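You operate a simulated robot arm through the tools that you are given. There is no shell and no other tool. Be economical: measure what you need, move in short steps, check, and stop when the job is done.

Carry out the task below with a simulated two-armed robot. There is one attempt and no reset: what you move stays moved.

Task
Send the pink pack down the chute, then shut the yellow bolt again.
Fine: set it on the chute deck and push it on to the rollers.
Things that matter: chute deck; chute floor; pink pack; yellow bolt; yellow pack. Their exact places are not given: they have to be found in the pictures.

Only the result counts: the job must be done as asked and must still hold three seconds after the hand-in. Knocking over, shifting, dropping, spilling or breaking anything else fails it.

Robot
Two 6-joint arms with two-finger parallel grippers on one trunk, on a base that drives. Base frame: it is fixed to the floor where the robot stands at the start and does not move with it; the origin is under the middle of the robot, x ahead of it, y to its left, z up; the surface under the hand at the start is at about z = 800. Lengths are in mm, angles in rad, forces in N, time in s.
The left shoulder is at the start at [60, 187, 1072], the right one opposite. With the tool pointing down near the work surface each hand reaches from about 260 to 620 mm from the robot's upright axis, wherever it stands, measured 20 degrees to its own side. Places, roughly: chute deck [300, 100, 900]; chute floor [300, -200, 800]; yellow bolt [400, -100, 900]. Payload 1.57 kg a hand.
The tool frame of a hand sits at the grasp point between the pads (the TCP): z along the fingers, y along the line on which they close. The tips reach 30 mm beyond it. Largest opening 110 mm; finger width 24, thickness 12; the body of the gripper, 48 by 112 mm, starts 78 mm behind the TCP.
Orientation is told as [roll, pitch, yaw] about the base's x, y, z axes, in that order, counted from this pose: with the fingers straight down and closing along the base's y, the tool's x points along the base's -x, its y along +y and its z along -z.

Tools
- The arms move only by the tool send_rows. It takes "left_increments", "right_increments" or both (then of equal length, played together; a hand with none holds still); each is a list of rows, each an object of numbers (a shift or turn left out is 0, a gripper value left out holds the last): "ax", "ay", "az": the turn, a rotation vector about the tool's x, y, z in rad; "x", "y", "z": the shift along the tool's x, y, z in mm; "hand": the gripper command, from -1 (fully open) to 1 (shut), values between in proportion. In form: [{"ax": .., "ay": .., "az": .., "x": .., "y": .., "z": .., "hand": ..}, ...]. A call has 1 to 12 rows; each row is the pose to reach, as a shift and turn from the pose commanded when the call began, along the tool's axes at that moment. Each row takes 0.2 s and may step no farther than 50 mm and 0.15 rad from the row before; otherwise, or with a gripper value out of range, the whole call is refused. Where a pose cannot be reached the arm comes as near as it can. A force on the tool above 60 N (or 10 N above the force at the start of the call, whichever is more), or a blocked arm, ends the call early, and 0.2 s more pass. Each finger travels about 153 mm/s and halts on what it meets, pressing with about 32 N; the grip force reading is that of the motor and also rises with nothing between the fingers. The clock runs only during rows and for 0.2 s after the last one: add rows that repeat a pose to give the fingers time. The reply holds the time, the measured pose of the TCP, the force on the tool along the base axes, the opening and the grip force, in the units named above and with some noise, with the torque about the TCP (base axes, N m) and any sound that the robot's microphone picked up.
- Cameras (640 x 400 px; columns grow to the right, rows downward): "scene" is now at [15.4, 4.8, 1595.6]; the picture's right is [0.05, -1.00, 0.00], its down [-0.78, -0.04, -0.63] and it looks along [0.63, 0.03, -0.78] (base axes); focal length 248 px, centre (320, 200). "left" rides on the left gripper at [70, -16, -141] in its tool frame; the picture's right is [0.23, 0.97, 0.00], its down [-0.86, 0.20, -0.48] and it looks along [-0.47, 0.11, 0.88] (tool axes); focal length 222 px, centre (320, 200). "right" rides on the right gripper at [70, 16, -141] in its tool frame; the picture's right is [-0.23, 0.97, 0.00], its down [-0.86, -0.20, -0.48] and it looks along [-0.47, -0.11, 0.88] (tool axes); focal length 222 px, centre (320, 200).
- snapshot(camera): a new picture of that camera. The clock stands still meanwhile.
- move_column(by): slides the trunk up (or, below 0, down) by that many mm; the arms and the scene camera ride with it, the base frame stays. It gives what a move gives, with no picture.
- drive_base(legs): drives the robot by 1 to 6 legs, each [ahead, left, turn to the left] in mm, mm and rad, along the robot's own axes; the way and the turn of a leg run together, so that a leg with both is an arc; at most 1500 mm and 3.142 rad a leg. The arms and the cameras ride along, it lands a little off, and it stops where it bumps. It gives what a move gives.
- pan_tilt(pan, tilt): turns the head with the scene camera to pan (to the left, within 1.501 rad either way) and tilt (down, from -0.506 to 1.204), counted from straight ahead of the robot. It gives what a move gives.
- probe_pixels(camera, pixels): there is no depth. For up to 12 entries [column, row, z] of the newest picture of that camera ("zoom" is the newest enlarged one), the place [x, y] in the base frame at which the ray of that pixel passes the height z, good to about 2 mm, but the place of the scene camera against the robot may be out by one fixed shift of up to 18 mm in any direction. The clock stands still meanwhile.
- inspect(camera, box): a new picture of the part [left, top, right, bottom] of that camera's present view, enlarged. The clock stands still meanwhile.
- close_job(): hands the job in; it is judged then, once.

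Work in short steps. Measure before you move; look again where a grasp or a placing could have gone wrong, and mend it. You have 80 turns and 78 pictures in all, those below and enlarged ones among them. Open the grippers and draw the arms clear of the work before you hand the job in, unless the task says otherwise; then end with one line.

The tools are called after "Call:" as name(argument=value, ...) on one line, values as JSON. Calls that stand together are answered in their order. send_rows: Moves the arms, as the interface text tells. Its arguments: {"type":"object","properties":{"left_increments":{"type":"array","items":{"type":"object","properties":{"ax":{"type":"number"},"ay":{"type":"number"},"az":{"type":"number"},"x":{"type":"number"},"y":{"type":"number"},"z":{"type":"number"},"hand":{"type":"number"}}}},"right_increments":{"type":"array","items":{"type":"object","properties":{"ax":{"type":"number"},"ay":{"type":"number"},"az":{"type":"number"},"x":{"type":"number"},"y":{"type":"number"},"z":{"type":"number"},"hand":{"type":"number"}}}}},"required":[]} The other tools are called the same way: move_column (by) slides the trunk up or down; drive_base (legs) drives the base; pan_tilt (pan, tilt) turns the head that bears the scene camera; snapshot (camera) takes a picture; probe_pixels (camera, pixels) gives the place at which the rays of pixels pass given heights; inspect (camera, box) takes an enlarged picture of a part of a camera's view; close_job () hands the job in.

At the start:

```text
t: 0.0
left_ee_pos: [404.5, 203.0, 1162.9]
left_ee_rot: [0.001, 0.0, 0.0]
left_wrist_force: [0.3, -0.8, -0.2]
left_torque: [0.02, 0.01, 0.01]
left_grip_width: 110.1
left_gripper_force: 0.0
right_ee_pos: [383.4, -134.4, 1165.7]
right_ee_rot: [0.0, -0.001, 0.001]
right_wrist_force: [-0.3, 1.1, 0.9]
right_torque: [0.0, 0.01, -0.02]
right_grip_width: 109.8
right_gripper_force: 0.0
trunk travel left (down, up): [-700.0, 290.0]
robot x, y, heading: [-1.3, 1.6, 0.0]
head pan, tilt: [0.054, 0.894]
```

scene: 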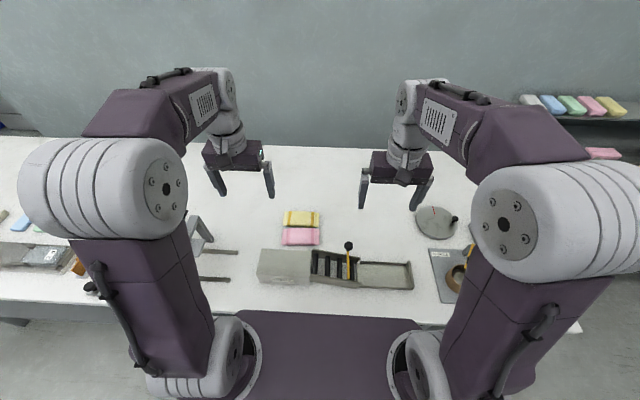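
right: 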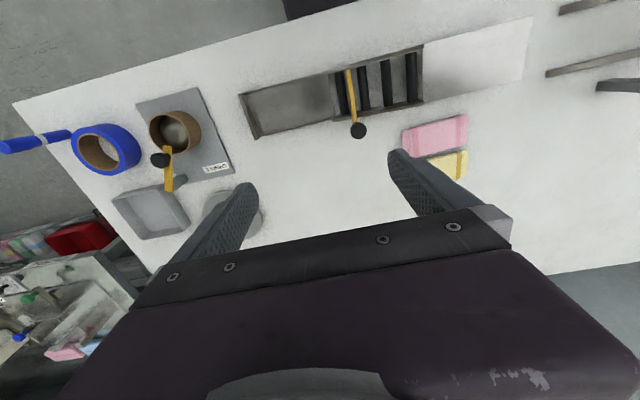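
left: 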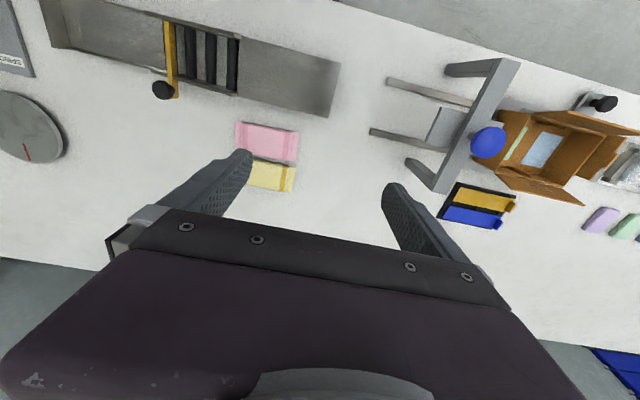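

The scene shows the chute (deck about 285,266, rollers 335,265, bolt 348,262, floor 385,275) and packs at (301,236) and (301,218). I enlarge the chute for detail.

Call:
inspect(camera="scene", box=[240, 190, 430, 309])

Call:
inspect(camera="right", box=[230, 10, 550, 210])

Call:
inspect(camera="left", box=[40, 0, 360, 200])

```text
3.36 times, centred on (335, 250) of scene
```

zoom: 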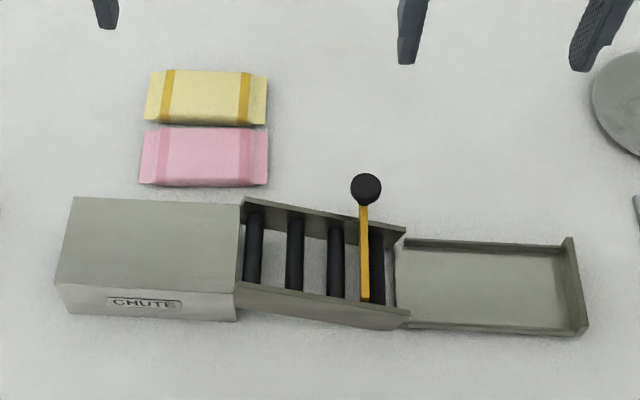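

```text
2.00 times, centred on (390, 110) of right
```

zoom: 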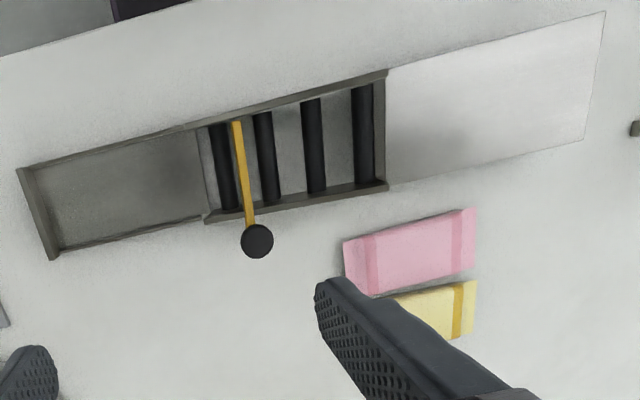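

```text
2.00 times, centred on (200, 100) of left
```

zoom: 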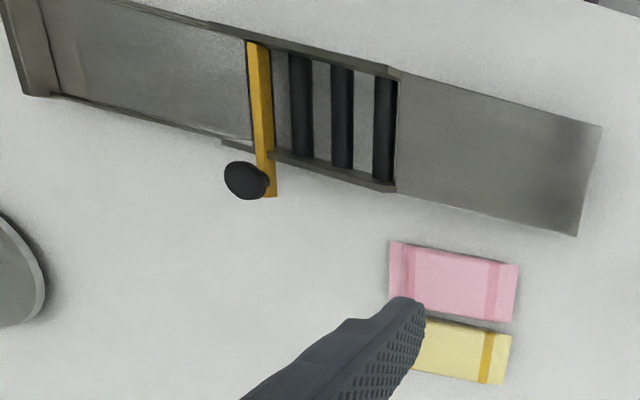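

I triangulate the chute's roller start corner and the knob from both wrist cameras.

Call:
probe_pixels(camera="right", pixels=[[423.5, 45, 800], [423.5, 45, 900], [424, 104, 800], [424, 104, 900], [358.5, 130.5, 800], [358.5, 130.5, 900], [532, 16, 800], [532, 16, 900], [522, 79, 800], [522, 79, 900], [257, 139, 800], [257, 139, 900]])

Call:
probe_pixels(camera="left", pixels=[[239, 37.5, 800], [239, 37.5, 900], [238, 96, 800], [238, 96, 900], [162.5, 90, 800], [162.5, 90, 900], [341, 63, 800], [341, 63, 900], [329, 118, 800], [329, 118, 900], [65, 48, 800], [65, 48, 900]])

Call:
probe_pixels(camera="scene", pixels=[[348, 246, 800], [348, 246, 900], [311, 249, 800], [311, 249, 900], [311, 273, 800], [311, 273, 900], [282, 245, 800], [319, 245, 800], [283, 211, 800], [319, 211, 800]])

```text
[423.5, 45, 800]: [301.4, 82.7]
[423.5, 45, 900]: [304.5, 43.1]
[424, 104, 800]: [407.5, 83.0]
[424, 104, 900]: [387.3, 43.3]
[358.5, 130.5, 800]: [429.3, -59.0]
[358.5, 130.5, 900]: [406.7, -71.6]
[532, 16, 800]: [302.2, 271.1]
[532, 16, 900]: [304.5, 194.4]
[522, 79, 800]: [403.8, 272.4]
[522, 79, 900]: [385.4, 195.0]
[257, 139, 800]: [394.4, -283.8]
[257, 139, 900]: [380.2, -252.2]
```

```text
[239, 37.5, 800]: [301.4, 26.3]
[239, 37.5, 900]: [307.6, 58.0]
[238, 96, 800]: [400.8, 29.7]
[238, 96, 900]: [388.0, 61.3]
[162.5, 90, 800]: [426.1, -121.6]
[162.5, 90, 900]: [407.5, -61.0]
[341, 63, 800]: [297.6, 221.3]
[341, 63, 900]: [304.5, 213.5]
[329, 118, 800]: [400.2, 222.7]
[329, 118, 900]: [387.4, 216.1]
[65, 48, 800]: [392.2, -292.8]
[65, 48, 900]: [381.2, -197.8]
```

```text
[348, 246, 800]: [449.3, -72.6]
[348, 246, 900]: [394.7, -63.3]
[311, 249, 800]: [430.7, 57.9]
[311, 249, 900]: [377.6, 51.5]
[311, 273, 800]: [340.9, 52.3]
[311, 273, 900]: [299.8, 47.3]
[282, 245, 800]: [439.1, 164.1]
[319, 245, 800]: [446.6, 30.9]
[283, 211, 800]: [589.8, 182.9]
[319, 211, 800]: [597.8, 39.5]
```

Deck is about x 304–390, y 51–215, z≈873; knob about (409,-67,885). I turn the left hand so it closes along x and bring it above the packs for a look.

Call:
send_rows(left_increments=[{"az": 0.145, "x": -4, "y": -9, "z": 7}, {"az": 0.29, "x": -8, "y": -18, "z": 14}, {"az": 0.435, "x": -12, "y": -27, "z": 21}, {"az": 0.58, "x": -16, "y": -36, "z": 28}, {"az": 0.725, "x": -20, "y": -45, "z": 35}, {"az": 0.87, "x": -24, "y": -54, "z": 42}, {"az": 1.015, "x": -28, "y": -63, "z": 49}, {"az": 1.16, "x": -32, "y": -72, "z": 56}, {"az": 1.3, "x": -36, "y": -81, "z": 63}, {"az": 1.44, "x": -41, "y": -94, "z": 73}, {"az": 1.571, "x": -46, "y": -108, "z": 83}])

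Call:
snapshot(camera="left")

Call:
snapshot(camera="right")

```text
t: 2.4
left_ee_pos: [450.1, 95.7, 1080.3]
left_ee_rot: [-0.001, 0.0, -1.572]
left_wrist_force: [1.0, -0.1, 0.3]
left_torque: [-0.01, 0.01, 0.0]
left_grip_width: 109.9
left_gripper_force: 0.1
right_ee_pos: [383.7, -135.9, 1163.2]
right_ee_rot: [0.0, 0.0, -0.001]
right_wrist_force: [-0.1, -0.3, -0.6]
right_torque: [0.02, -0.01, 0.01]
right_grip_width: 110.0
right_gripper_force: 0.1
trunk travel left (down, up): [-700.0, 290.0]
robot x, y, heading: [1.3, 0.0, -0.006]
head pan, tilt: [0.054, 0.894]
```

```text
71 pictures are left
```

left: 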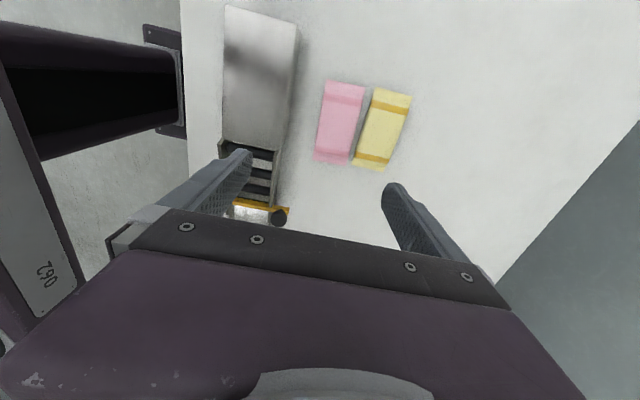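

```text
70 pictures are left
```

right: 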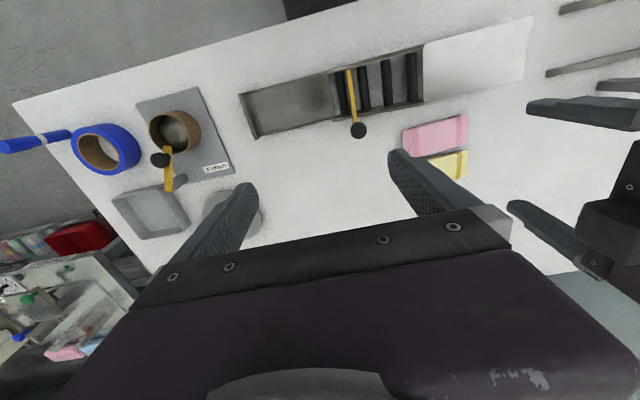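

Packs now at (340,122) and (382,130) in the left view; I enlarge and triangulate them.

Call:
inspect(camera="left", box=[220, 60, 428, 190])

Call:
inspect(camera="right", box=[380, 100, 500, 175])

```text
3.08 times, centred on (324, 125) of left
```

zoom: 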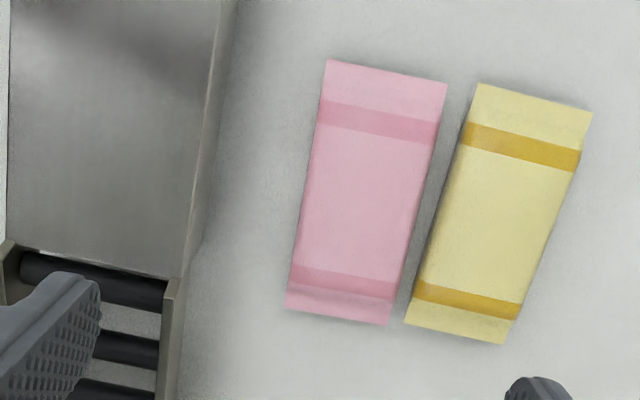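

```text
5.33 times, centred on (440, 138) of right
```

zoom: 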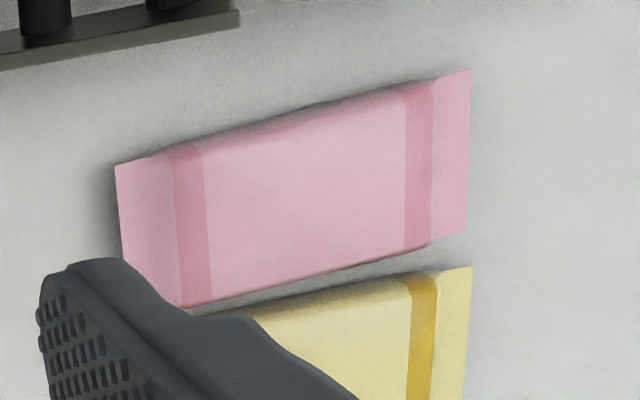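

Probing pack corners from both cameras.

Call:
probe_pixels(camera="left", pixels=[[326.2, 79.5, 800], [365.1, 87.3, 800], [346, 165.2, 800], [312.5, 159.7, 800], [375.8, 87, 800], [351.5, 164.9, 800], [412.2, 96.7, 800], [384, 171.4, 800], [326.2, 79.5, 850], [365.1, 87.3, 850], [346, 165.2, 850], [312.5, 159.7, 850]])

Call:
probe_pixels(camera="right", pixels=[[468.2, 112.9, 800], [467.4, 143.5, 800], [401.6, 131.1, 800], [468.2, 112.9, 850], [467.4, 143.5, 850], [401.6, 131.1, 850]])

```text
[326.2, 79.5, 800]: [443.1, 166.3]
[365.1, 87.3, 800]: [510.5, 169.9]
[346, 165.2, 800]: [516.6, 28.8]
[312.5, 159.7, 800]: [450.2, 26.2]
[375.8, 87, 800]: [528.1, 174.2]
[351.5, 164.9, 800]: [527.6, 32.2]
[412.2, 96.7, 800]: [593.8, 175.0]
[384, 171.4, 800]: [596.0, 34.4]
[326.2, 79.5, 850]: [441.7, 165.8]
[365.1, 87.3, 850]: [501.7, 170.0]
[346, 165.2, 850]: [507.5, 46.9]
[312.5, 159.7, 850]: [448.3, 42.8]
```

```text
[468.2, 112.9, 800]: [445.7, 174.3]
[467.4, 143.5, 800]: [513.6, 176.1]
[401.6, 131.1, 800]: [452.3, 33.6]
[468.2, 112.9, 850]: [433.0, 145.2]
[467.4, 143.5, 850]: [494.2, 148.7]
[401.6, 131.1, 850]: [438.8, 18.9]
```

Pink is about 65×136 mm, centred (478,99), with a 12–19 mm gap to yellow. First the bolt: I lower the right hand above the knob and look.

Call:
send_rows(right_increments=[{"x": -5, "y": 14, "z": 40}, {"x": -10, "y": 28, "z": 80}, {"x": -15, "y": 42, "z": 120}, {"x": -20, "y": 56, "z": 160}, {"x": -25.5, "y": 68, "z": 190}])

Call:
snapshot(camera="right")

Call:
inspect(camera="left", box=[180, 130, 308, 240])

```text
t: 3.6
left_ee_pos: [450.0, 97.0, 1080.5]
left_ee_rot: [0.001, 0.001, -1.571]
left_wrist_force: [0.0, -1.6, 0.6]
left_torque: [0.01, 0.01, -0.03]
left_grip_width: 110.0
left_gripper_force: 0.1
right_ee_pos: [407.0, -67.2, 973.0]
right_ee_rot: [0.0, 0.0, 0.0]
right_wrist_force: [-0.2, -0.2, 0.0]
right_torque: [-0.02, 0.03, 0.01]
right_grip_width: 110.2
right_gripper_force: 0.1
trunk travel left (down, up): [-700.0, 290.0]
robot x, y, heading: [-1.1, -0.5, -0.003]
head pan, tilt: [0.054, 0.894]
```

```text
67 pictures are left
```

right: 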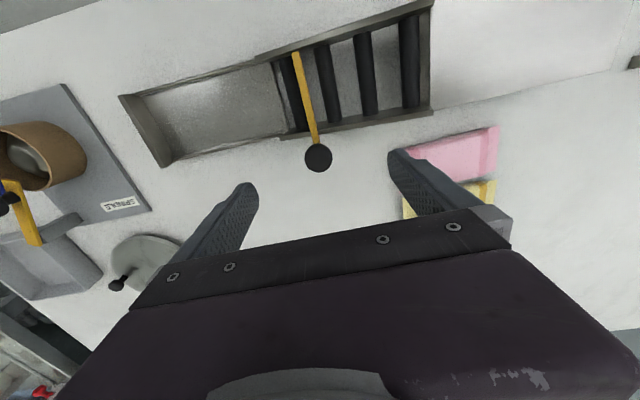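

```text
3.64 times, centred on (244, 185) of left
```

zoom: 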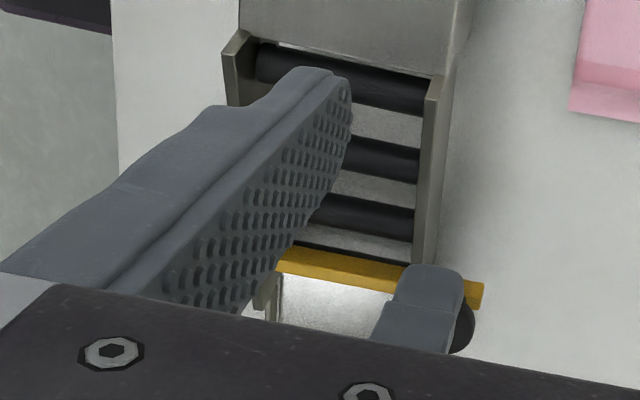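

Knob at right-view (319,158); I refine its position.

Call:
probe_pixels(camera="right", pixels=[[319, 158, 865], [319, 158, 885], [314, 140, 865], [314, 140, 885], [297, 53, 865], [297, 53, 885], [306, 158, 885], [332, 158, 885]])

Call:
inspect(camera="right", box=[240, 20, 400, 190])

Call:
inspect(camera="scene", box=[300, 215, 420, 290])

```text
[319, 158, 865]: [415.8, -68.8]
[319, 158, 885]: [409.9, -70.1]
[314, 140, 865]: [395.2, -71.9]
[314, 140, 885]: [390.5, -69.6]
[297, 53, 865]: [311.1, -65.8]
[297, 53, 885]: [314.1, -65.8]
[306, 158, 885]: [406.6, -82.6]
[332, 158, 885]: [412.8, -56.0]
```

```text
2.35 times, centred on (320, 105) of right
```

zoom: 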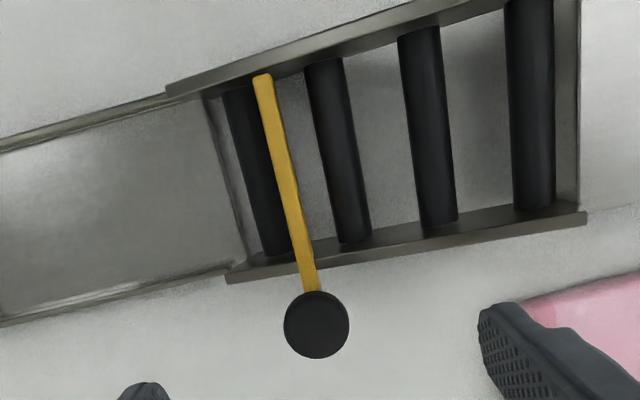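

```text
5.33 times, centred on (360, 252) of scene
```

zoom: 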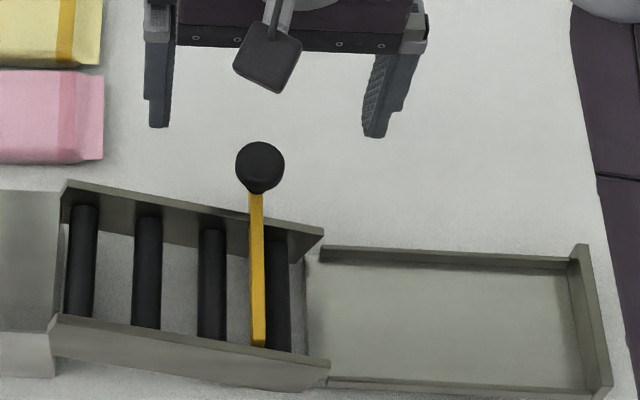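

Knob centre (410,-70,885). I descend so the pads straddle it and close.

Call:
send_rows(right_increments=[{"x": -3, "y": -3, "z": 30}, {"x": -3, "y": -3, "z": 60}, {"x": -3, "y": -3, "z": 88}, {"x": -3, "y": -3, "z": 88, "hand": 1}, {"x": -3, "y": -3, "z": 88, "hand": 1}, {"x": -3, "y": -3, "z": 88, "hand": 1}])

Call:
inspect(camera="right", box=[220, 100, 420, 225])

```text
t: 5.0
left_ee_pos: [450.3, 97.8, 1079.8]
left_ee_rot: [-0.001, -0.002, -1.571]
left_wrist_force: [-0.3, 0.6, -0.5]
left_torque: [0.02, 0.01, 0.0]
left_grip_width: 110.0
left_gripper_force: 0.1
right_ee_pos: [411.8, -68.3, 887.0]
right_ee_rot: [0.001, 0.0, 0.002]
right_wrist_force: [-0.2, 7.4, -7.2]
right_torque: [0.3, -0.65, -0.01]
right_grip_width: 29.1
right_gripper_force: 38.8
trunk travel left (down, up): [-700.0, 290.0]
robot x, y, heading: [1.4, -3.0, -0.006]
head pan, tilt: [0.054, 0.894]
```

```text
3.20 times, centred on (320, 162) of right
```

zoom: 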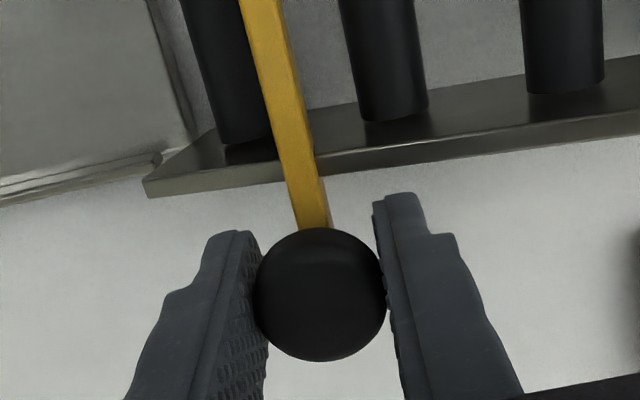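

Knob is held (29 mm). I pull it gently along +x and watch the force.

Call:
send_rows(right_increments=[{"x": -5}, {"x": -10}, {"x": -15}])

Call:
inspect(camera="right", box=[220, 50, 420, 225])

```text
t: 5.8
left_ee_pos: [449.4, 97.3, 1080.3]
left_ee_rot: [0.001, -0.001, -1.569]
left_wrist_force: [-0.1, -0.4, -0.1]
left_torque: [0.01, -0.03, 0.02]
left_grip_width: 110.2
left_gripper_force: 0.1
right_ee_pos: [425.8, -68.7, 885.5]
right_ee_rot: [-0.004, 0.001, -0.001]
right_wrist_force: [0.1, 9.1, -0.7]
right_torque: [0.14, 0.55, 0.03]
right_grip_width: 29.2
right_gripper_force: 39.0
trunk travel left (down, up): [-700.0, 290.0]
robot x, y, heading: [1.2, 1.7, 0.007]
head pan, tilt: [0.054, 0.894]
```

```text
2.29 times, centred on (320, 138) of right
```

zoom: 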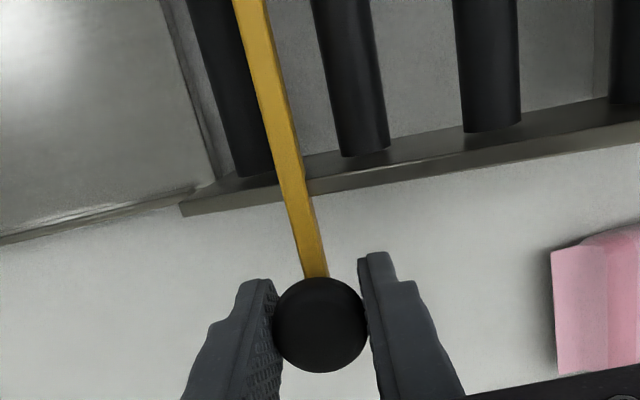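

It slides freely. I pull on in steps until the bar clears the channel or meets a stop.

Call:
send_rows(right_increments=[{"x": -10}, {"x": -20}, {"x": -30}, {"x": -40}, {"x": -50}, {"x": -60}])

Call:
snapshot(camera="right")

Call:
inspect(camera="scene", box=[240, 190, 430, 309])

```text
t: 7.2
left_ee_pos: [450.5, 97.5, 1080.2]
left_ee_rot: [0.0, -0.001, -1.571]
left_wrist_force: [0.3, 0.0, 0.5]
left_torque: [-0.02, 0.01, 0.01]
left_grip_width: 110.1
left_gripper_force: 0.1
right_ee_pos: [486.3, -68.8, 886.0]
right_ee_rot: [0.0, 0.0, -0.001]
right_wrist_force: [-0.1, 10.4, 1.0]
right_torque: [0.24, 0.11, -0.05]
right_grip_width: 29.3
right_gripper_force: 39.0
trunk travel left (down, up): [-700.0, 290.0]
robot x, y, heading: [-0.5, -3.1, 0.003]
head pan, tilt: [0.054, 0.894]
```

```text
61 pictures are left
```

right: 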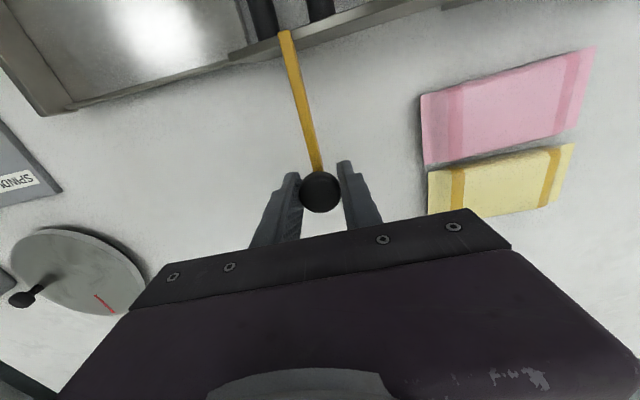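

```text
3.36 times, centred on (335, 250) of scene
```

zoom: 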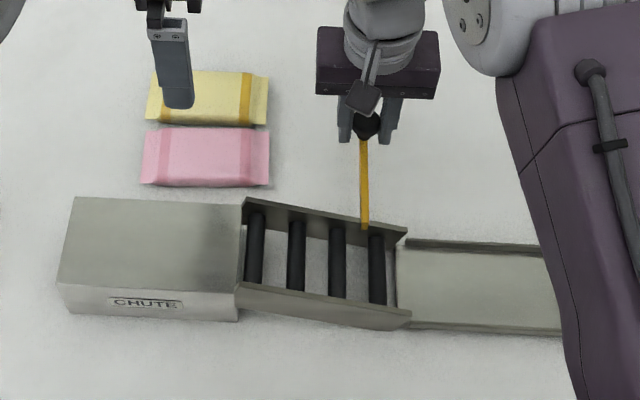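

Channel is clear, bar tip at the far rail; I keep hold. The right camera now sees both packs closely, so I enlarge to measure the gap.

Call:
inspect(camera="right", box=[410, 40, 610, 220])

```text
2.22 times, centred on (510, 130) of right
```

zoom: 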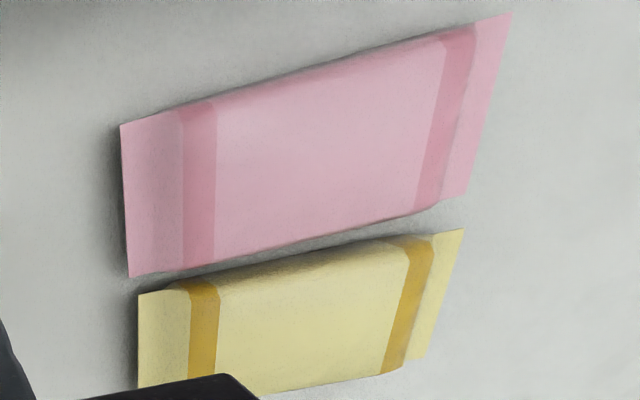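

Probing corners at z=812.

Call:
probe_pixels(camera="zoom", pixels=[[511, 13, 812], [466, 195, 812], [129, 277, 812], [120, 125, 812], [464, 229, 812], [138, 295, 812], [300, 240, 812], [300, 260, 812], [437, 205, 812], [415, 237, 812], [437, 205, 800], [415, 237, 820]])

```text
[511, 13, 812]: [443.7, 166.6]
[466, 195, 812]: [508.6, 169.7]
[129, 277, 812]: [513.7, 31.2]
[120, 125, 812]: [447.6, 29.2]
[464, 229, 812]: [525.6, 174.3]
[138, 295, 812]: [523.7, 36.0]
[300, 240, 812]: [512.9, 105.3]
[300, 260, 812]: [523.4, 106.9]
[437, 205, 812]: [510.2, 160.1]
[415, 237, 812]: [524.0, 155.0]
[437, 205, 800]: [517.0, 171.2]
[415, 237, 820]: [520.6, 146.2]
```

The pink–yellow gap is only 10–17 mm, too tight for a finger, so I'll slide pink along its own axis toward +y, past yellow, then grasp it there. For room I first release the bolt knob and lift the right hand away.

Call:
send_rows(right_increments=[{"hand": 0.2}, {"hand": 0.2}, {"z": -40, "hand": 0.2}, {"z": -85}, {"z": -125, "y": -30}, {"z": -160, "y": -70}, {"z": -160, "y": -115, "hand": -1}])

Call:
snapshot(camera="right")

Call:
snapshot(camera="scene")

```text
refused: row 6 steps farther than a row can; nothing moved
```

```text
58 pictures are left
```

right: 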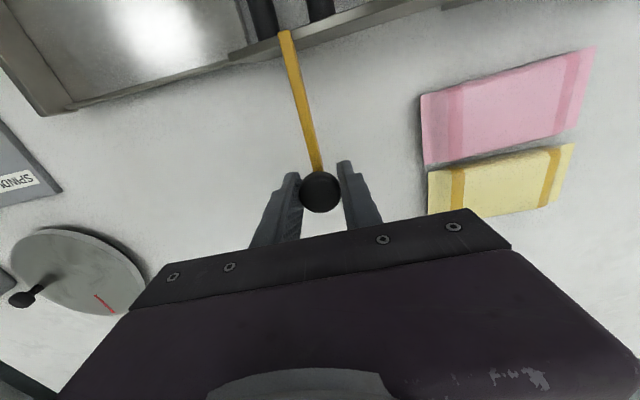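

```text
57 pictures are left
```

scene: 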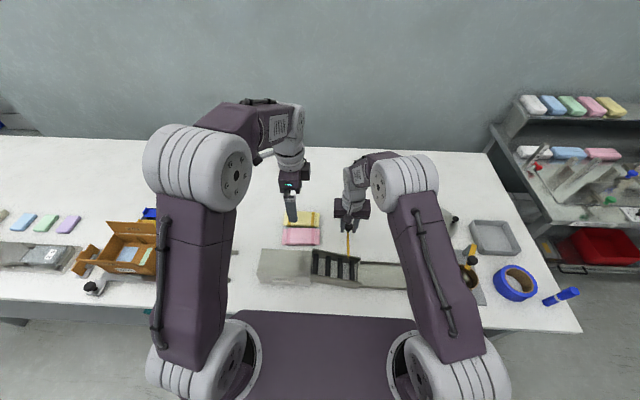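

One step was too long; same motion with smaller steps.

Call:
send_rows(right_increments=[{"hand": 0.2}, {"hand": 0.2}, {"z": -40, "hand": 0.2}, {"z": -85}, {"z": -120, "y": -25}, {"z": -150, "y": -60}, {"z": -160, "y": -95, "hand": -1}])

Call:
snapshot(camera="right")

```text
t: 8.8
left_ee_pos: [450.1, 95.4, 1080.6]
left_ee_rot: [-0.001, -0.001, -1.572]
left_wrist_force: [1.0, -0.4, 0.3]
left_torque: [0.05, 0.0, -0.02]
left_grip_width: 110.0
left_gripper_force: 0.1
right_ee_pos: [485.5, -167.0, 1046.9]
right_ee_rot: [-0.001, 0.0, 0.001]
right_wrist_force: [-0.6, -0.3, 0.1]
right_torque: [0.02, -0.02, -0.01]
right_grip_width: 109.8
right_gripper_force: 0.0
trunk travel left (down, up): [-700.0, 290.0]
robot x, y, heading: [-0.5, -1.0, 0.002]
head pan, tilt: [0.054, 0.894]
```

```text
56 pictures are left
```

right: 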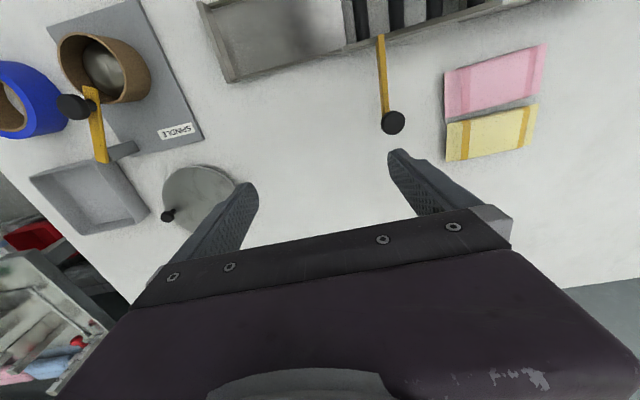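

Bolt stays open. I move the left hand to before pink's -y end (481,5), fingers partly closed as a wide pusher, stopping above the table first.

Call:
send_rows(left_increments=[{"x": -30, "y": 10, "z": 20, "az": -0.035, "hand": 0.455}, {"x": -60, "y": 20, "z": 50, "az": -0.035}, {"x": -91, "y": 31, "z": 80, "az": -0.035}, {"x": -91, "y": 31, "z": 125, "az": -0.035}, {"x": -91, "y": 31, "z": 170, "az": -0.035}, {"x": -91, "y": 31, "z": 205, "az": -0.035}])

Call:
snapshot(camera="left")

Call:
inspect(camera="right", box=[370, 20, 570, 170])

```text
t: 10.2
left_ee_pos: [482.1, 3.7, 874.4]
left_ee_rot: [0.001, -0.001, -1.536]
left_wrist_force: [0.8, -0.7, -1.0]
left_torque: [-0.02, -0.02, -0.01]
left_grip_width: 29.7
left_gripper_force: 0.1
right_ee_pos: [486.4, -164.7, 1045.6]
right_ee_rot: [0.0, 0.0, 0.0]
right_wrist_force: [0.1, 0.0, 0.2]
right_torque: [0.01, 0.01, -0.02]
right_grip_width: 110.1
right_gripper_force: 0.1
trunk travel left (down, up): [-700.0, 290.0]
robot x, y, heading: [1.4, 0.3, -0.001]
head pan, tilt: [0.054, 0.894]
```

```text
55 pictures are left
```

left: 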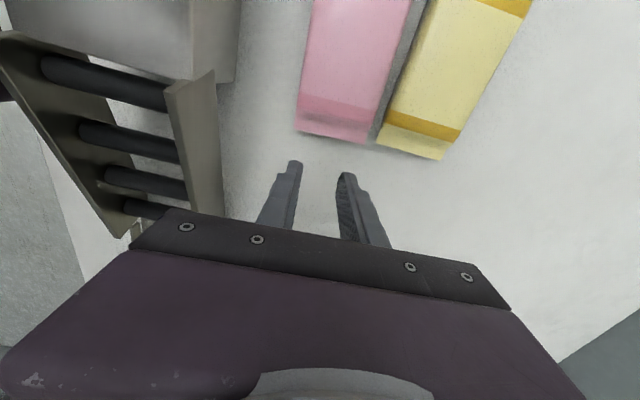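

```text
2.67 times, centred on (470, 95) of right
```

zoom: 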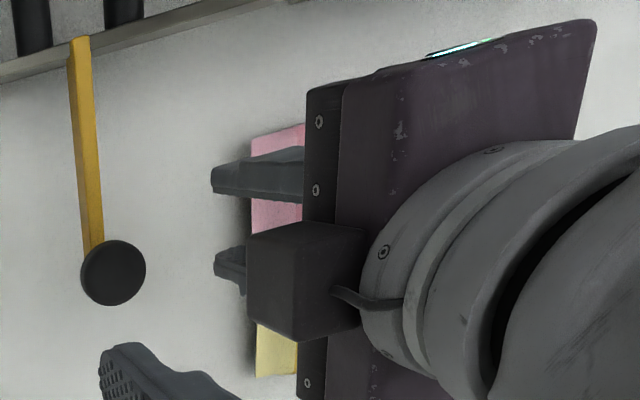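

Fingers are ahead of pink's end; I verify the edges from this near view.

Call:
probe_pixels(camera="left", pixels=[[297, 130, 808], [366, 143, 808], [377, 142, 808], [297, 130, 815], [366, 143, 815], [377, 142, 815], [390, 95, 815], [402, 95, 815]])

```text
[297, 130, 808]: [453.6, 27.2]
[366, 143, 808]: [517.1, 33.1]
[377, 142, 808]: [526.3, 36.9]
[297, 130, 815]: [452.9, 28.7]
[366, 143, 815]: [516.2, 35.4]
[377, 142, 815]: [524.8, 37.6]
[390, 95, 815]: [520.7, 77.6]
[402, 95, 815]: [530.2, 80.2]
```

Edges agree; centre of pink's end ≈484. I descend to tips at 804 and start a gentle push.

Call:
send_rows(left_increments=[{"y": 2, "z": 20}, {"y": 2, "z": 40}, {"y": 2, "z": 40, "x": 8}, {"y": 2, "z": 40, "x": 16}, {"y": 2, "z": 40, "x": 24}, {"y": 2, "z": 40, "x": 32}])

Call:
snapshot(camera="left")

```text
t: 11.6
left_ee_pos: [482.1, 37.9, 834.6]
left_ee_rot: [-0.001, 0.0, -1.537]
left_wrist_force: [0.0, 0.7, 0.4]
left_torque: [-0.01, -0.02, -0.01]
left_grip_width: 29.9
left_gripper_force: 0.0
right_ee_pos: [485.9, -164.8, 1046.3]
right_ee_rot: [0.0, -0.001, 0.0]
right_wrist_force: [0.3, -0.1, 0.3]
right_torque: [-0.03, -0.04, -0.01]
right_grip_width: 110.0
right_gripper_force: 0.1
trunk travel left (down, up): [-700.0, 290.0]
robot x, y, heading: [-3.5, 0.5, 0.001]
head pan, tilt: [0.054, 0.894]
```

```text
53 pictures are left
```

left: 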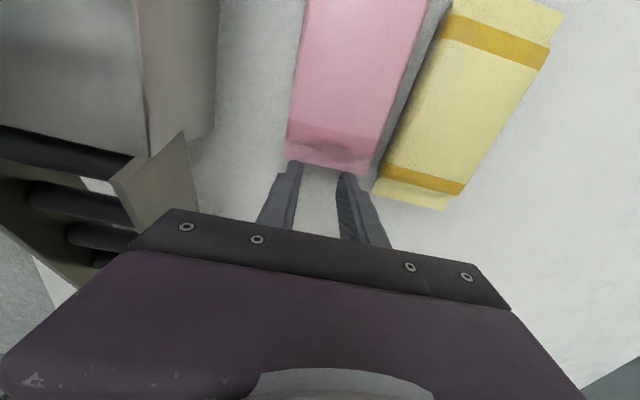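

Pink moves straight, yellow untouched. I push on another 72 mm with a slight drift away from yellow.

Call:
send_rows(left_increments=[{"x": 8}, {"x": 16}, {"x": 24, "y": -1}, {"x": 32, "y": -1}, {"x": 40, "y": -2}, {"x": 48, "y": -2}, {"x": 56, "y": -2}, {"x": 64, "y": -3}, {"x": 72, "y": -3}, {"x": 78, "y": -3}])

Call:
snapshot(camera="left")

Call:
snapshot(camera="right")

```text
t: 13.8
left_ee_pos: [475.5, 114.5, 835.5]
left_ee_rot: [0.0, -0.001, -1.535]
left_wrist_force: [-0.4, -0.5, -1.2]
left_torque: [0.0, -0.02, 0.0]
left_grip_width: 29.4
left_gripper_force: 0.0
right_ee_pos: [486.1, -165.2, 1045.9]
right_ee_rot: [-0.001, -0.001, 0.001]
right_wrist_force: [-0.1, -0.4, 0.0]
right_torque: [0.0, 0.01, -0.02]
right_grip_width: 110.1
right_gripper_force: 0.1
trunk travel left (down, up): [-700.0, 290.0]
robot x, y, heading: [0.7, 0.3, -0.0]
head pan, tilt: [0.054, 0.894]
```

```text
52 pictures are left
```

left: 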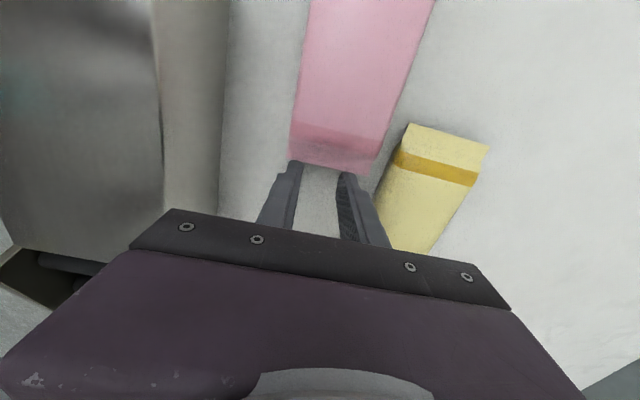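

```text
51 pictures are left
```

right: 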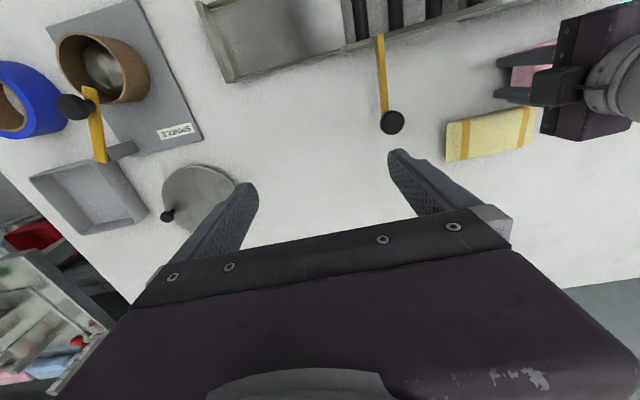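

Pushing 12 mm more for finger clearance, then back off, rise and move over pink's middle with the fingers open.

Call:
send_rows(left_increments=[{"x": 6}, {"x": 12}, {"x": 4}, {"x": 4, "z": -35}, {"x": 4, "z": -70, "hand": -0.64}, {"x": 44, "z": -70}, {"x": 80, "z": -70}, {"x": 92, "z": -70}])

Call:
snapshot(camera="left")

Call:
snapshot(camera="scene")

```text
t: 15.6
left_ee_pos: [471.8, 206.8, 905.8]
left_ee_rot: [0.0, 0.0, -1.536]
left_wrist_force: [-0.7, -0.3, -0.6]
left_torque: [0.03, 0.0, -0.01]
left_grip_width: 90.1
left_gripper_force: 0.2
right_ee_pos: [484.1, -165.2, 1045.9]
right_ee_rot: [-0.001, -0.002, 0.0]
right_wrist_force: [-0.7, -0.6, 0.7]
right_torque: [0.01, 0.01, 0.01]
right_grip_width: 110.2
right_gripper_force: 0.0
trunk travel left (down, up): [-700.0, 290.0]
robot x, y, heading: [-2.0, -0.9, 0.0]
head pan, tilt: [0.054, 0.894]
```

```text
50 pictures are left
```

left: 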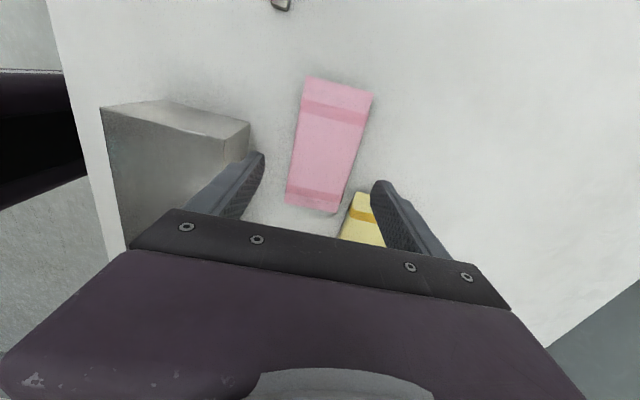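

```text
49 pictures are left
```

scene: 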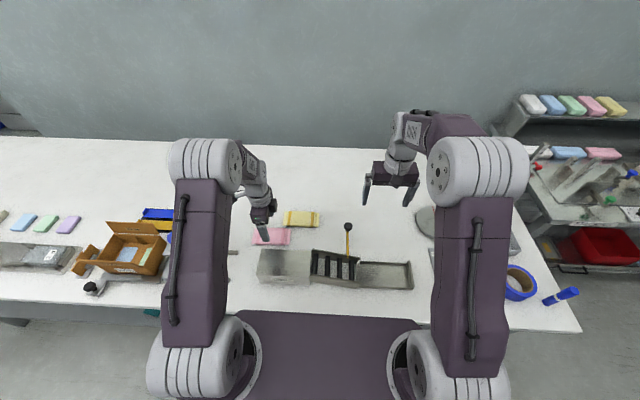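

Probing pink's corners at its new place.

Call:
probe_pixels(camera="left", pixels=[[308, 77, 812], [372, 93, 812], [336, 213, 812], [285, 205, 812], [353, 192, 812], [332, 93, 824], [318, 187, 824]])

```text
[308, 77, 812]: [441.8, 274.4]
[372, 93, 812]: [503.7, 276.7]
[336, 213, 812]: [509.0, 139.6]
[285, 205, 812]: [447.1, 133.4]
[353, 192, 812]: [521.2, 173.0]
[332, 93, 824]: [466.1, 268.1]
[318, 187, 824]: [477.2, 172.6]
```

Pink centred at (475.5,206), yaw matches the hand. I descend and close.

Call:
send_rows(left_increments=[{"y": 3.5, "z": 35}, {"y": 3.5, "z": 70.5}, {"y": 3.5, "z": 70.5, "hand": 1}, {"y": 3.5, "z": 70.5, "hand": 1}, {"y": 3.5, "z": 70.5, "hand": 1}])

Call:
snapshot(camera="left")

```text
t: 16.8
left_ee_pos: [475.1, 206.1, 834.6]
left_ee_rot: [-0.001, 0.0, -1.537]
left_wrist_force: [0.0, 0.4, 1.3]
left_torque: [-0.02, -0.01, 0.01]
left_grip_width: 64.3
left_gripper_force: 32.0
right_ee_pos: [485.5, -164.9, 1046.0]
right_ee_rot: [0.001, -0.001, 0.0]
right_wrist_force: [0.4, -1.1, -0.2]
right_torque: [-0.02, -0.05, 0.0]
right_grip_width: 110.0
right_gripper_force: 0.1
trunk travel left (down, up): [-700.0, 290.0]
robot x, y, heading: [-1.1, 1.5, -0.001]
head pan, tilt: [0.054, 0.894]
```

```text
48 pictures are left
```

left: 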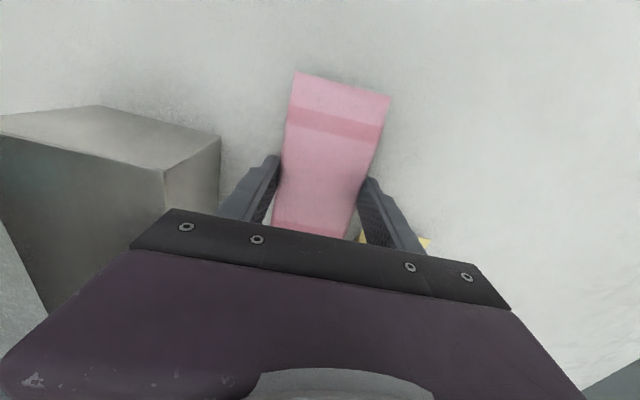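

Grip is firm (64 mm). Lift straight up, square the yaw, and check it hangs level.

Call:
send_rows(left_increments=[{"z": -20}, {"z": -60}, {"z": -100}, {"z": -130}, {"z": -130, "az": 0.035}])

Call:
snapshot(camera="left")

Call:
snapshot(camera="right")

```text
t: 18.0
left_ee_pos: [476.3, 206.7, 965.0]
left_ee_rot: [0.001, 0.0, -1.571]
left_wrist_force: [-0.2, -0.2, -0.3]
left_torque: [-0.04, 0.01, 0.0]
left_grip_width: 64.5
left_gripper_force: 32.3
right_ee_pos: [486.2, -165.0, 1044.3]
right_ee_rot: [-0.001, 0.0, 0.0]
right_wrist_force: [0.2, -0.3, 0.2]
right_torque: [0.03, 0.01, -0.01]
right_grip_width: 110.1
right_gripper_force: 0.0
trunk travel left (down, up): [-700.0, 290.0]
robot x, y, heading: [2.1, -2.3, -0.001]
head pan, tilt: [0.054, 0.894]
```

```text
47 pictures are left
```

left: 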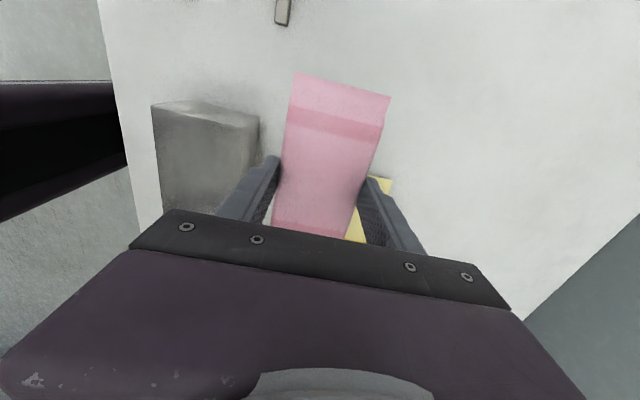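

```text
46 pictures are left
```

right: 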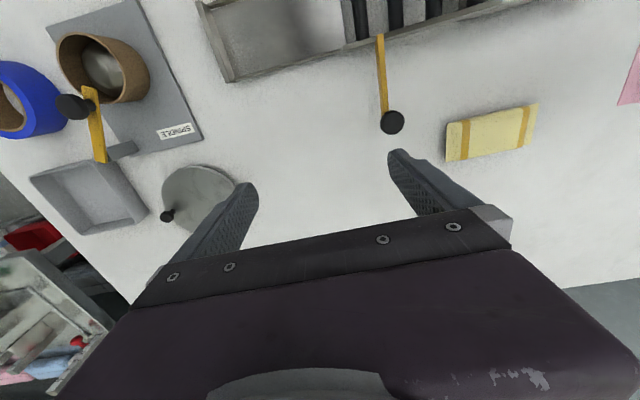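

Level and secure. Carry it over the deck at (347,128), still high.

Call:
send_rows(left_increments=[{"x": -20, "y": -32}, {"x": -40, "y": -64}, {"x": -60, "y": -96}, {"x": -78, "y": -128.5}, {"x": -78, "y": -128.5}])

Call:
snapshot(camera="left")

Call:
inspect(camera="scene", box=[220, 200, 380, 300])

```text
t: 19.2
left_ee_pos: [346.4, 128.9, 965.3]
left_ee_rot: [0.0, 0.0, -1.57]
left_wrist_force: [0.2, 0.3, -0.5]
left_torque: [-0.02, 0.01, 0.0]
left_grip_width: 64.5
left_gripper_force: 31.6
right_ee_pos: [486.2, -164.5, 1045.1]
right_ee_rot: [0.0, 0.002, -0.001]
right_wrist_force: [-0.5, 0.8, 0.8]
right_torque: [-0.02, 0.0, 0.03]
right_grip_width: 110.0
right_gripper_force: 0.1
trunk travel left (down, up): [-700.0, 290.0]
robot x, y, heading: [-1.9, -0.9, -0.002]
head pan, tilt: [0.054, 0.894]
```

```text
45 pictures are left
```

left: 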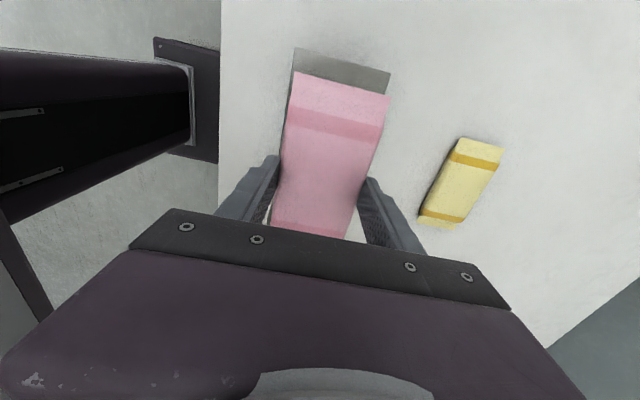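

```text
4.00 times, centred on (300, 250) of scene
```

zoom: 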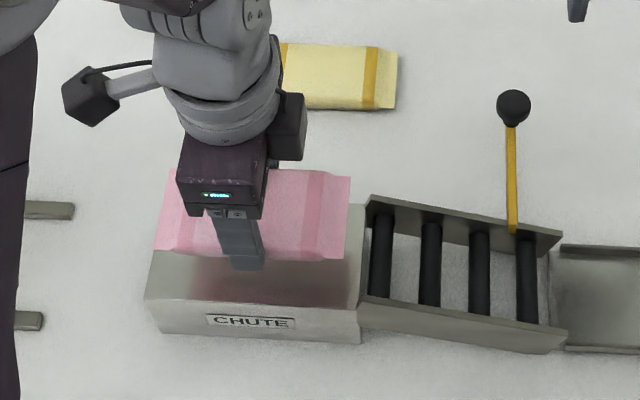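

Looks centred; I check the deck's edges from here and lower to just above the expected 873.

Call:
probe_pixels(camera="left", pixels=[[295, 48, 873], [390, 70, 873]])

Call:
send_rows(left_increments=[{"z": 20}, {"z": 38}, {"z": 46}, {"z": 50}])

```text
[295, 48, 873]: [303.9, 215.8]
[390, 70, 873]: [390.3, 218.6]
```

```text
t: 20.2
left_ee_pos: [347.3, 128.3, 914.0]
left_ee_rot: [0.001, 0.0, -1.571]
left_wrist_force: [0.5, -0.6, -0.6]
left_torque: [-0.03, 0.0, -0.02]
left_grip_width: 64.0
left_gripper_force: 31.7
right_ee_pos: [486.7, -165.4, 1045.6]
right_ee_rot: [0.001, 0.0, -0.001]
right_wrist_force: [-0.1, 0.5, -0.8]
right_torque: [-0.02, -0.01, 0.02]
right_grip_width: 110.0
right_gripper_force: 0.1
trunk travel left (down, up): [-700.0, 290.0]
robot x, y, heading: [0.3, 0.7, -0.001]
head pan, tilt: [0.054, 0.894]
```

Deck matches. I lower in 1.5 mm steps until contact shows in the force.

Call:
send_rows(left_increments=[{"z": 1.5}, {"z": 3}, {"z": 4.5}, {"z": 6}])

```text
t: 21.2
left_ee_pos: [347.2, 128.3, 909.3]
left_ee_rot: [-0.001, 0.001, -1.571]
left_wrist_force: [0.3, 0.7, 0.0]
left_torque: [0.01, -0.03, 0.0]
left_grip_width: 64.4
left_gripper_force: 32.0
right_ee_pos: [485.1, -164.2, 1045.5]
right_ee_rot: [0.001, 0.0, -0.001]
right_wrist_force: [0.9, -0.3, 0.7]
right_torque: [0.02, 0.0, 0.04]
right_grip_width: 109.8
right_gripper_force: 0.0
trunk travel left (down, up): [-700.0, 290.0]
robot x, y, heading: [3.4, 3.1, -0.006]
head pan, tilt: [0.054, 0.894]
```

Call:
send_rows(left_increments=[{"z": 1.5}, {"z": 3}, {"z": 4.5}])

Call:
inspect(camera="right", box=[330, 0, 640, 150])

```text
t: 22.0
left_ee_pos: [347.5, 128.9, 905.0]
left_ee_rot: [0.005, 0.001, -1.572]
left_wrist_force: [2.4, 0.4, 21.9]
left_torque: [0.0, -0.06, 0.03]
left_grip_width: 64.4
left_gripper_force: 32.7
right_ee_pos: [484.7, -165.3, 1046.3]
right_ee_rot: [0.0, -0.001, 0.0]
right_wrist_force: [-0.5, 0.4, 0.1]
right_torque: [-0.01, -0.01, 0.0]
right_grip_width: 109.9
right_gripper_force: 0.0
trunk travel left (down, up): [-700.0, 290.0]
robot x, y, heading: [3.9, 1.4, -0.004]
head pan, tilt: [0.054, 0.894]
```

```text
2.06 times, centred on (485, 75) of right
```

zoom: 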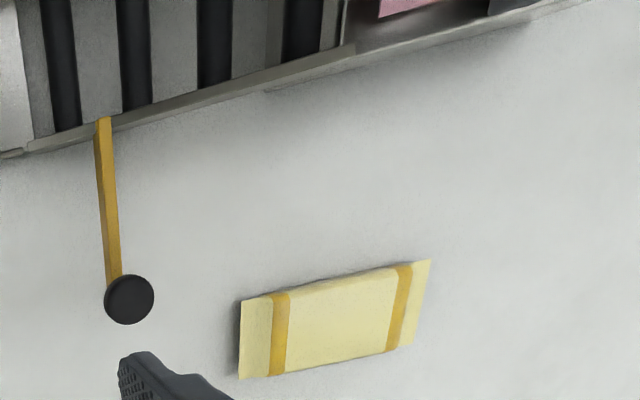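

Contact (22 N). I ease off 1.5 mm, open, rise, and go behind the pack's +y end with the fingers as pusher.

Call:
send_rows(left_increments=[{"z": -2}, {"z": -2, "hand": -0.6}, {"z": -2, "hand": -0.6}, {"z": -25}, {"z": -70}, {"z": -70, "x": 40, "hand": 0.455}, {"z": -70, "x": 80}, {"z": -70, "x": 100}])

Call:
inspect(camera="scene", box=[220, 200, 380, 300])

```text
t: 23.8
left_ee_pos: [346.7, 229.5, 974.8]
left_ee_rot: [-0.001, -0.001, -1.573]
left_wrist_force: [-0.2, 0.3, 0.3]
left_torque: [0.01, 0.01, 0.01]
left_grip_width: 29.6
left_gripper_force: 0.1
right_ee_pos: [485.8, -164.8, 1046.0]
right_ee_rot: [0.001, 0.0, 0.001]
right_wrist_force: [0.1, -0.7, 0.5]
right_torque: [0.02, 0.0, -0.02]
right_grip_width: 109.8
right_gripper_force: 0.0
trunk travel left (down, up): [-700.0, 290.0]
robot x, y, heading: [-2.0, -0.5, -0.004]
head pan, tilt: [0.054, 0.894]
```

```text
4.00 times, centred on (300, 250) of scene
```

zoom: 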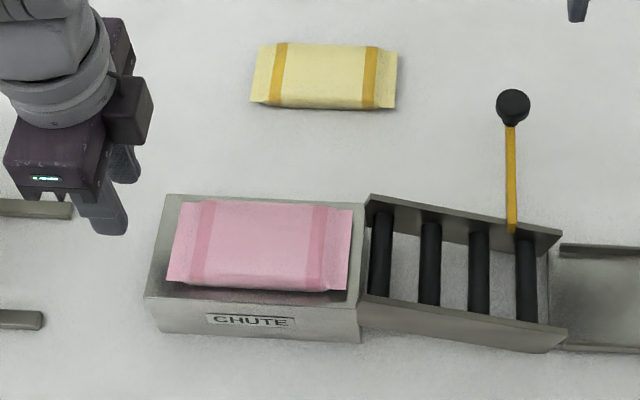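

Pack sits square on the deck. I lower behind it and push toward the rollers.

Call:
send_rows(left_increments=[{"z": 30}, {"z": 64}, {"z": 64, "x": -12}, {"z": 64, "x": -24}, {"z": 64, "x": -36}, {"z": 64, "x": -48}, {"z": 64, "x": -60}, {"z": 64, "x": -72}])

Call:
inspect(camera="scene", box=[240, 200, 430, 319])

```text
t: 25.6
left_ee_pos: [346.3, 156.3, 909.7]
left_ee_rot: [0.0, -0.001, -1.57]
left_wrist_force: [0.2, -0.5, -0.2]
left_torque: [0.03, 0.01, 0.03]
left_grip_width: 29.8
left_gripper_force: 0.0
right_ee_pos: [485.4, -165.6, 1045.1]
right_ee_rot: [0.001, 0.001, 0.0]
right_wrist_force: [0.1, -0.4, 0.1]
right_torque: [0.0, 0.02, 0.02]
right_grip_width: 110.1
right_gripper_force: 0.0
trunk travel left (down, up): [-700.0, 290.0]
robot x, y, heading: [0.9, -2.9, 0.002]
head pan, tilt: [0.054, 0.894]
```

```text
3.36 times, centred on (335, 260) of scene
```

zoom: 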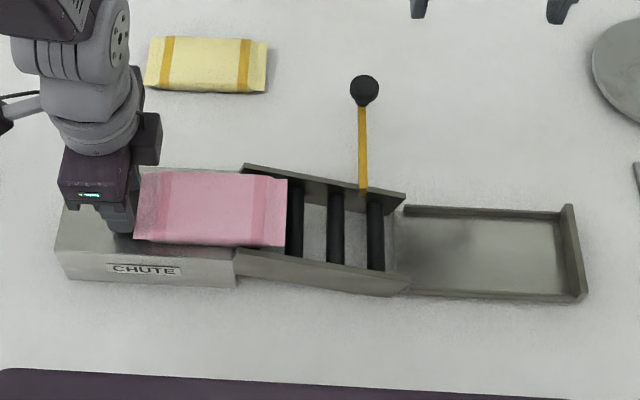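

Pack is entering the rollers squarely. I push on.

Call:
send_rows(left_increments=[{"x": -10}, {"x": -20}, {"x": -30}, {"x": -40}, {"x": -50}, {"x": -60}, {"x": -60}])

Call:
inspect(camera="scene", box=[240, 200, 430, 319])

```text
t: 27.2
left_ee_pos: [347.9, 96.6, 911.0]
left_ee_rot: [0.0, -0.001, -1.57]
left_wrist_force: [0.3, -0.4, 0.0]
left_torque: [0.02, 0.01, 0.02]
left_grip_width: 29.6
left_gripper_force: 0.0
right_ee_pos: [487.4, -165.6, 1045.5]
right_ee_rot: [0.0, -0.001, 0.001]
right_wrist_force: [0.6, -0.2, -0.1]
right_torque: [-0.05, -0.02, -0.01]
right_grip_width: 110.1
right_gripper_force: 0.1
trunk travel left (down, up): [-700.0, 290.0]
robot x, y, heading: [2.9, 1.6, -0.001]
head pan, tilt: [0.054, 0.894]
```

```text
3.36 times, centred on (335, 260) of scene
```

zoom: 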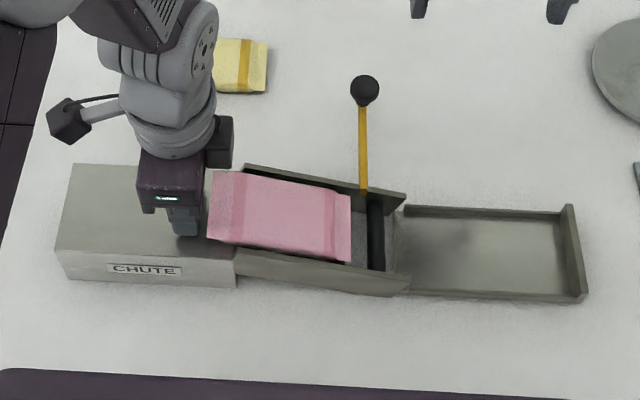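

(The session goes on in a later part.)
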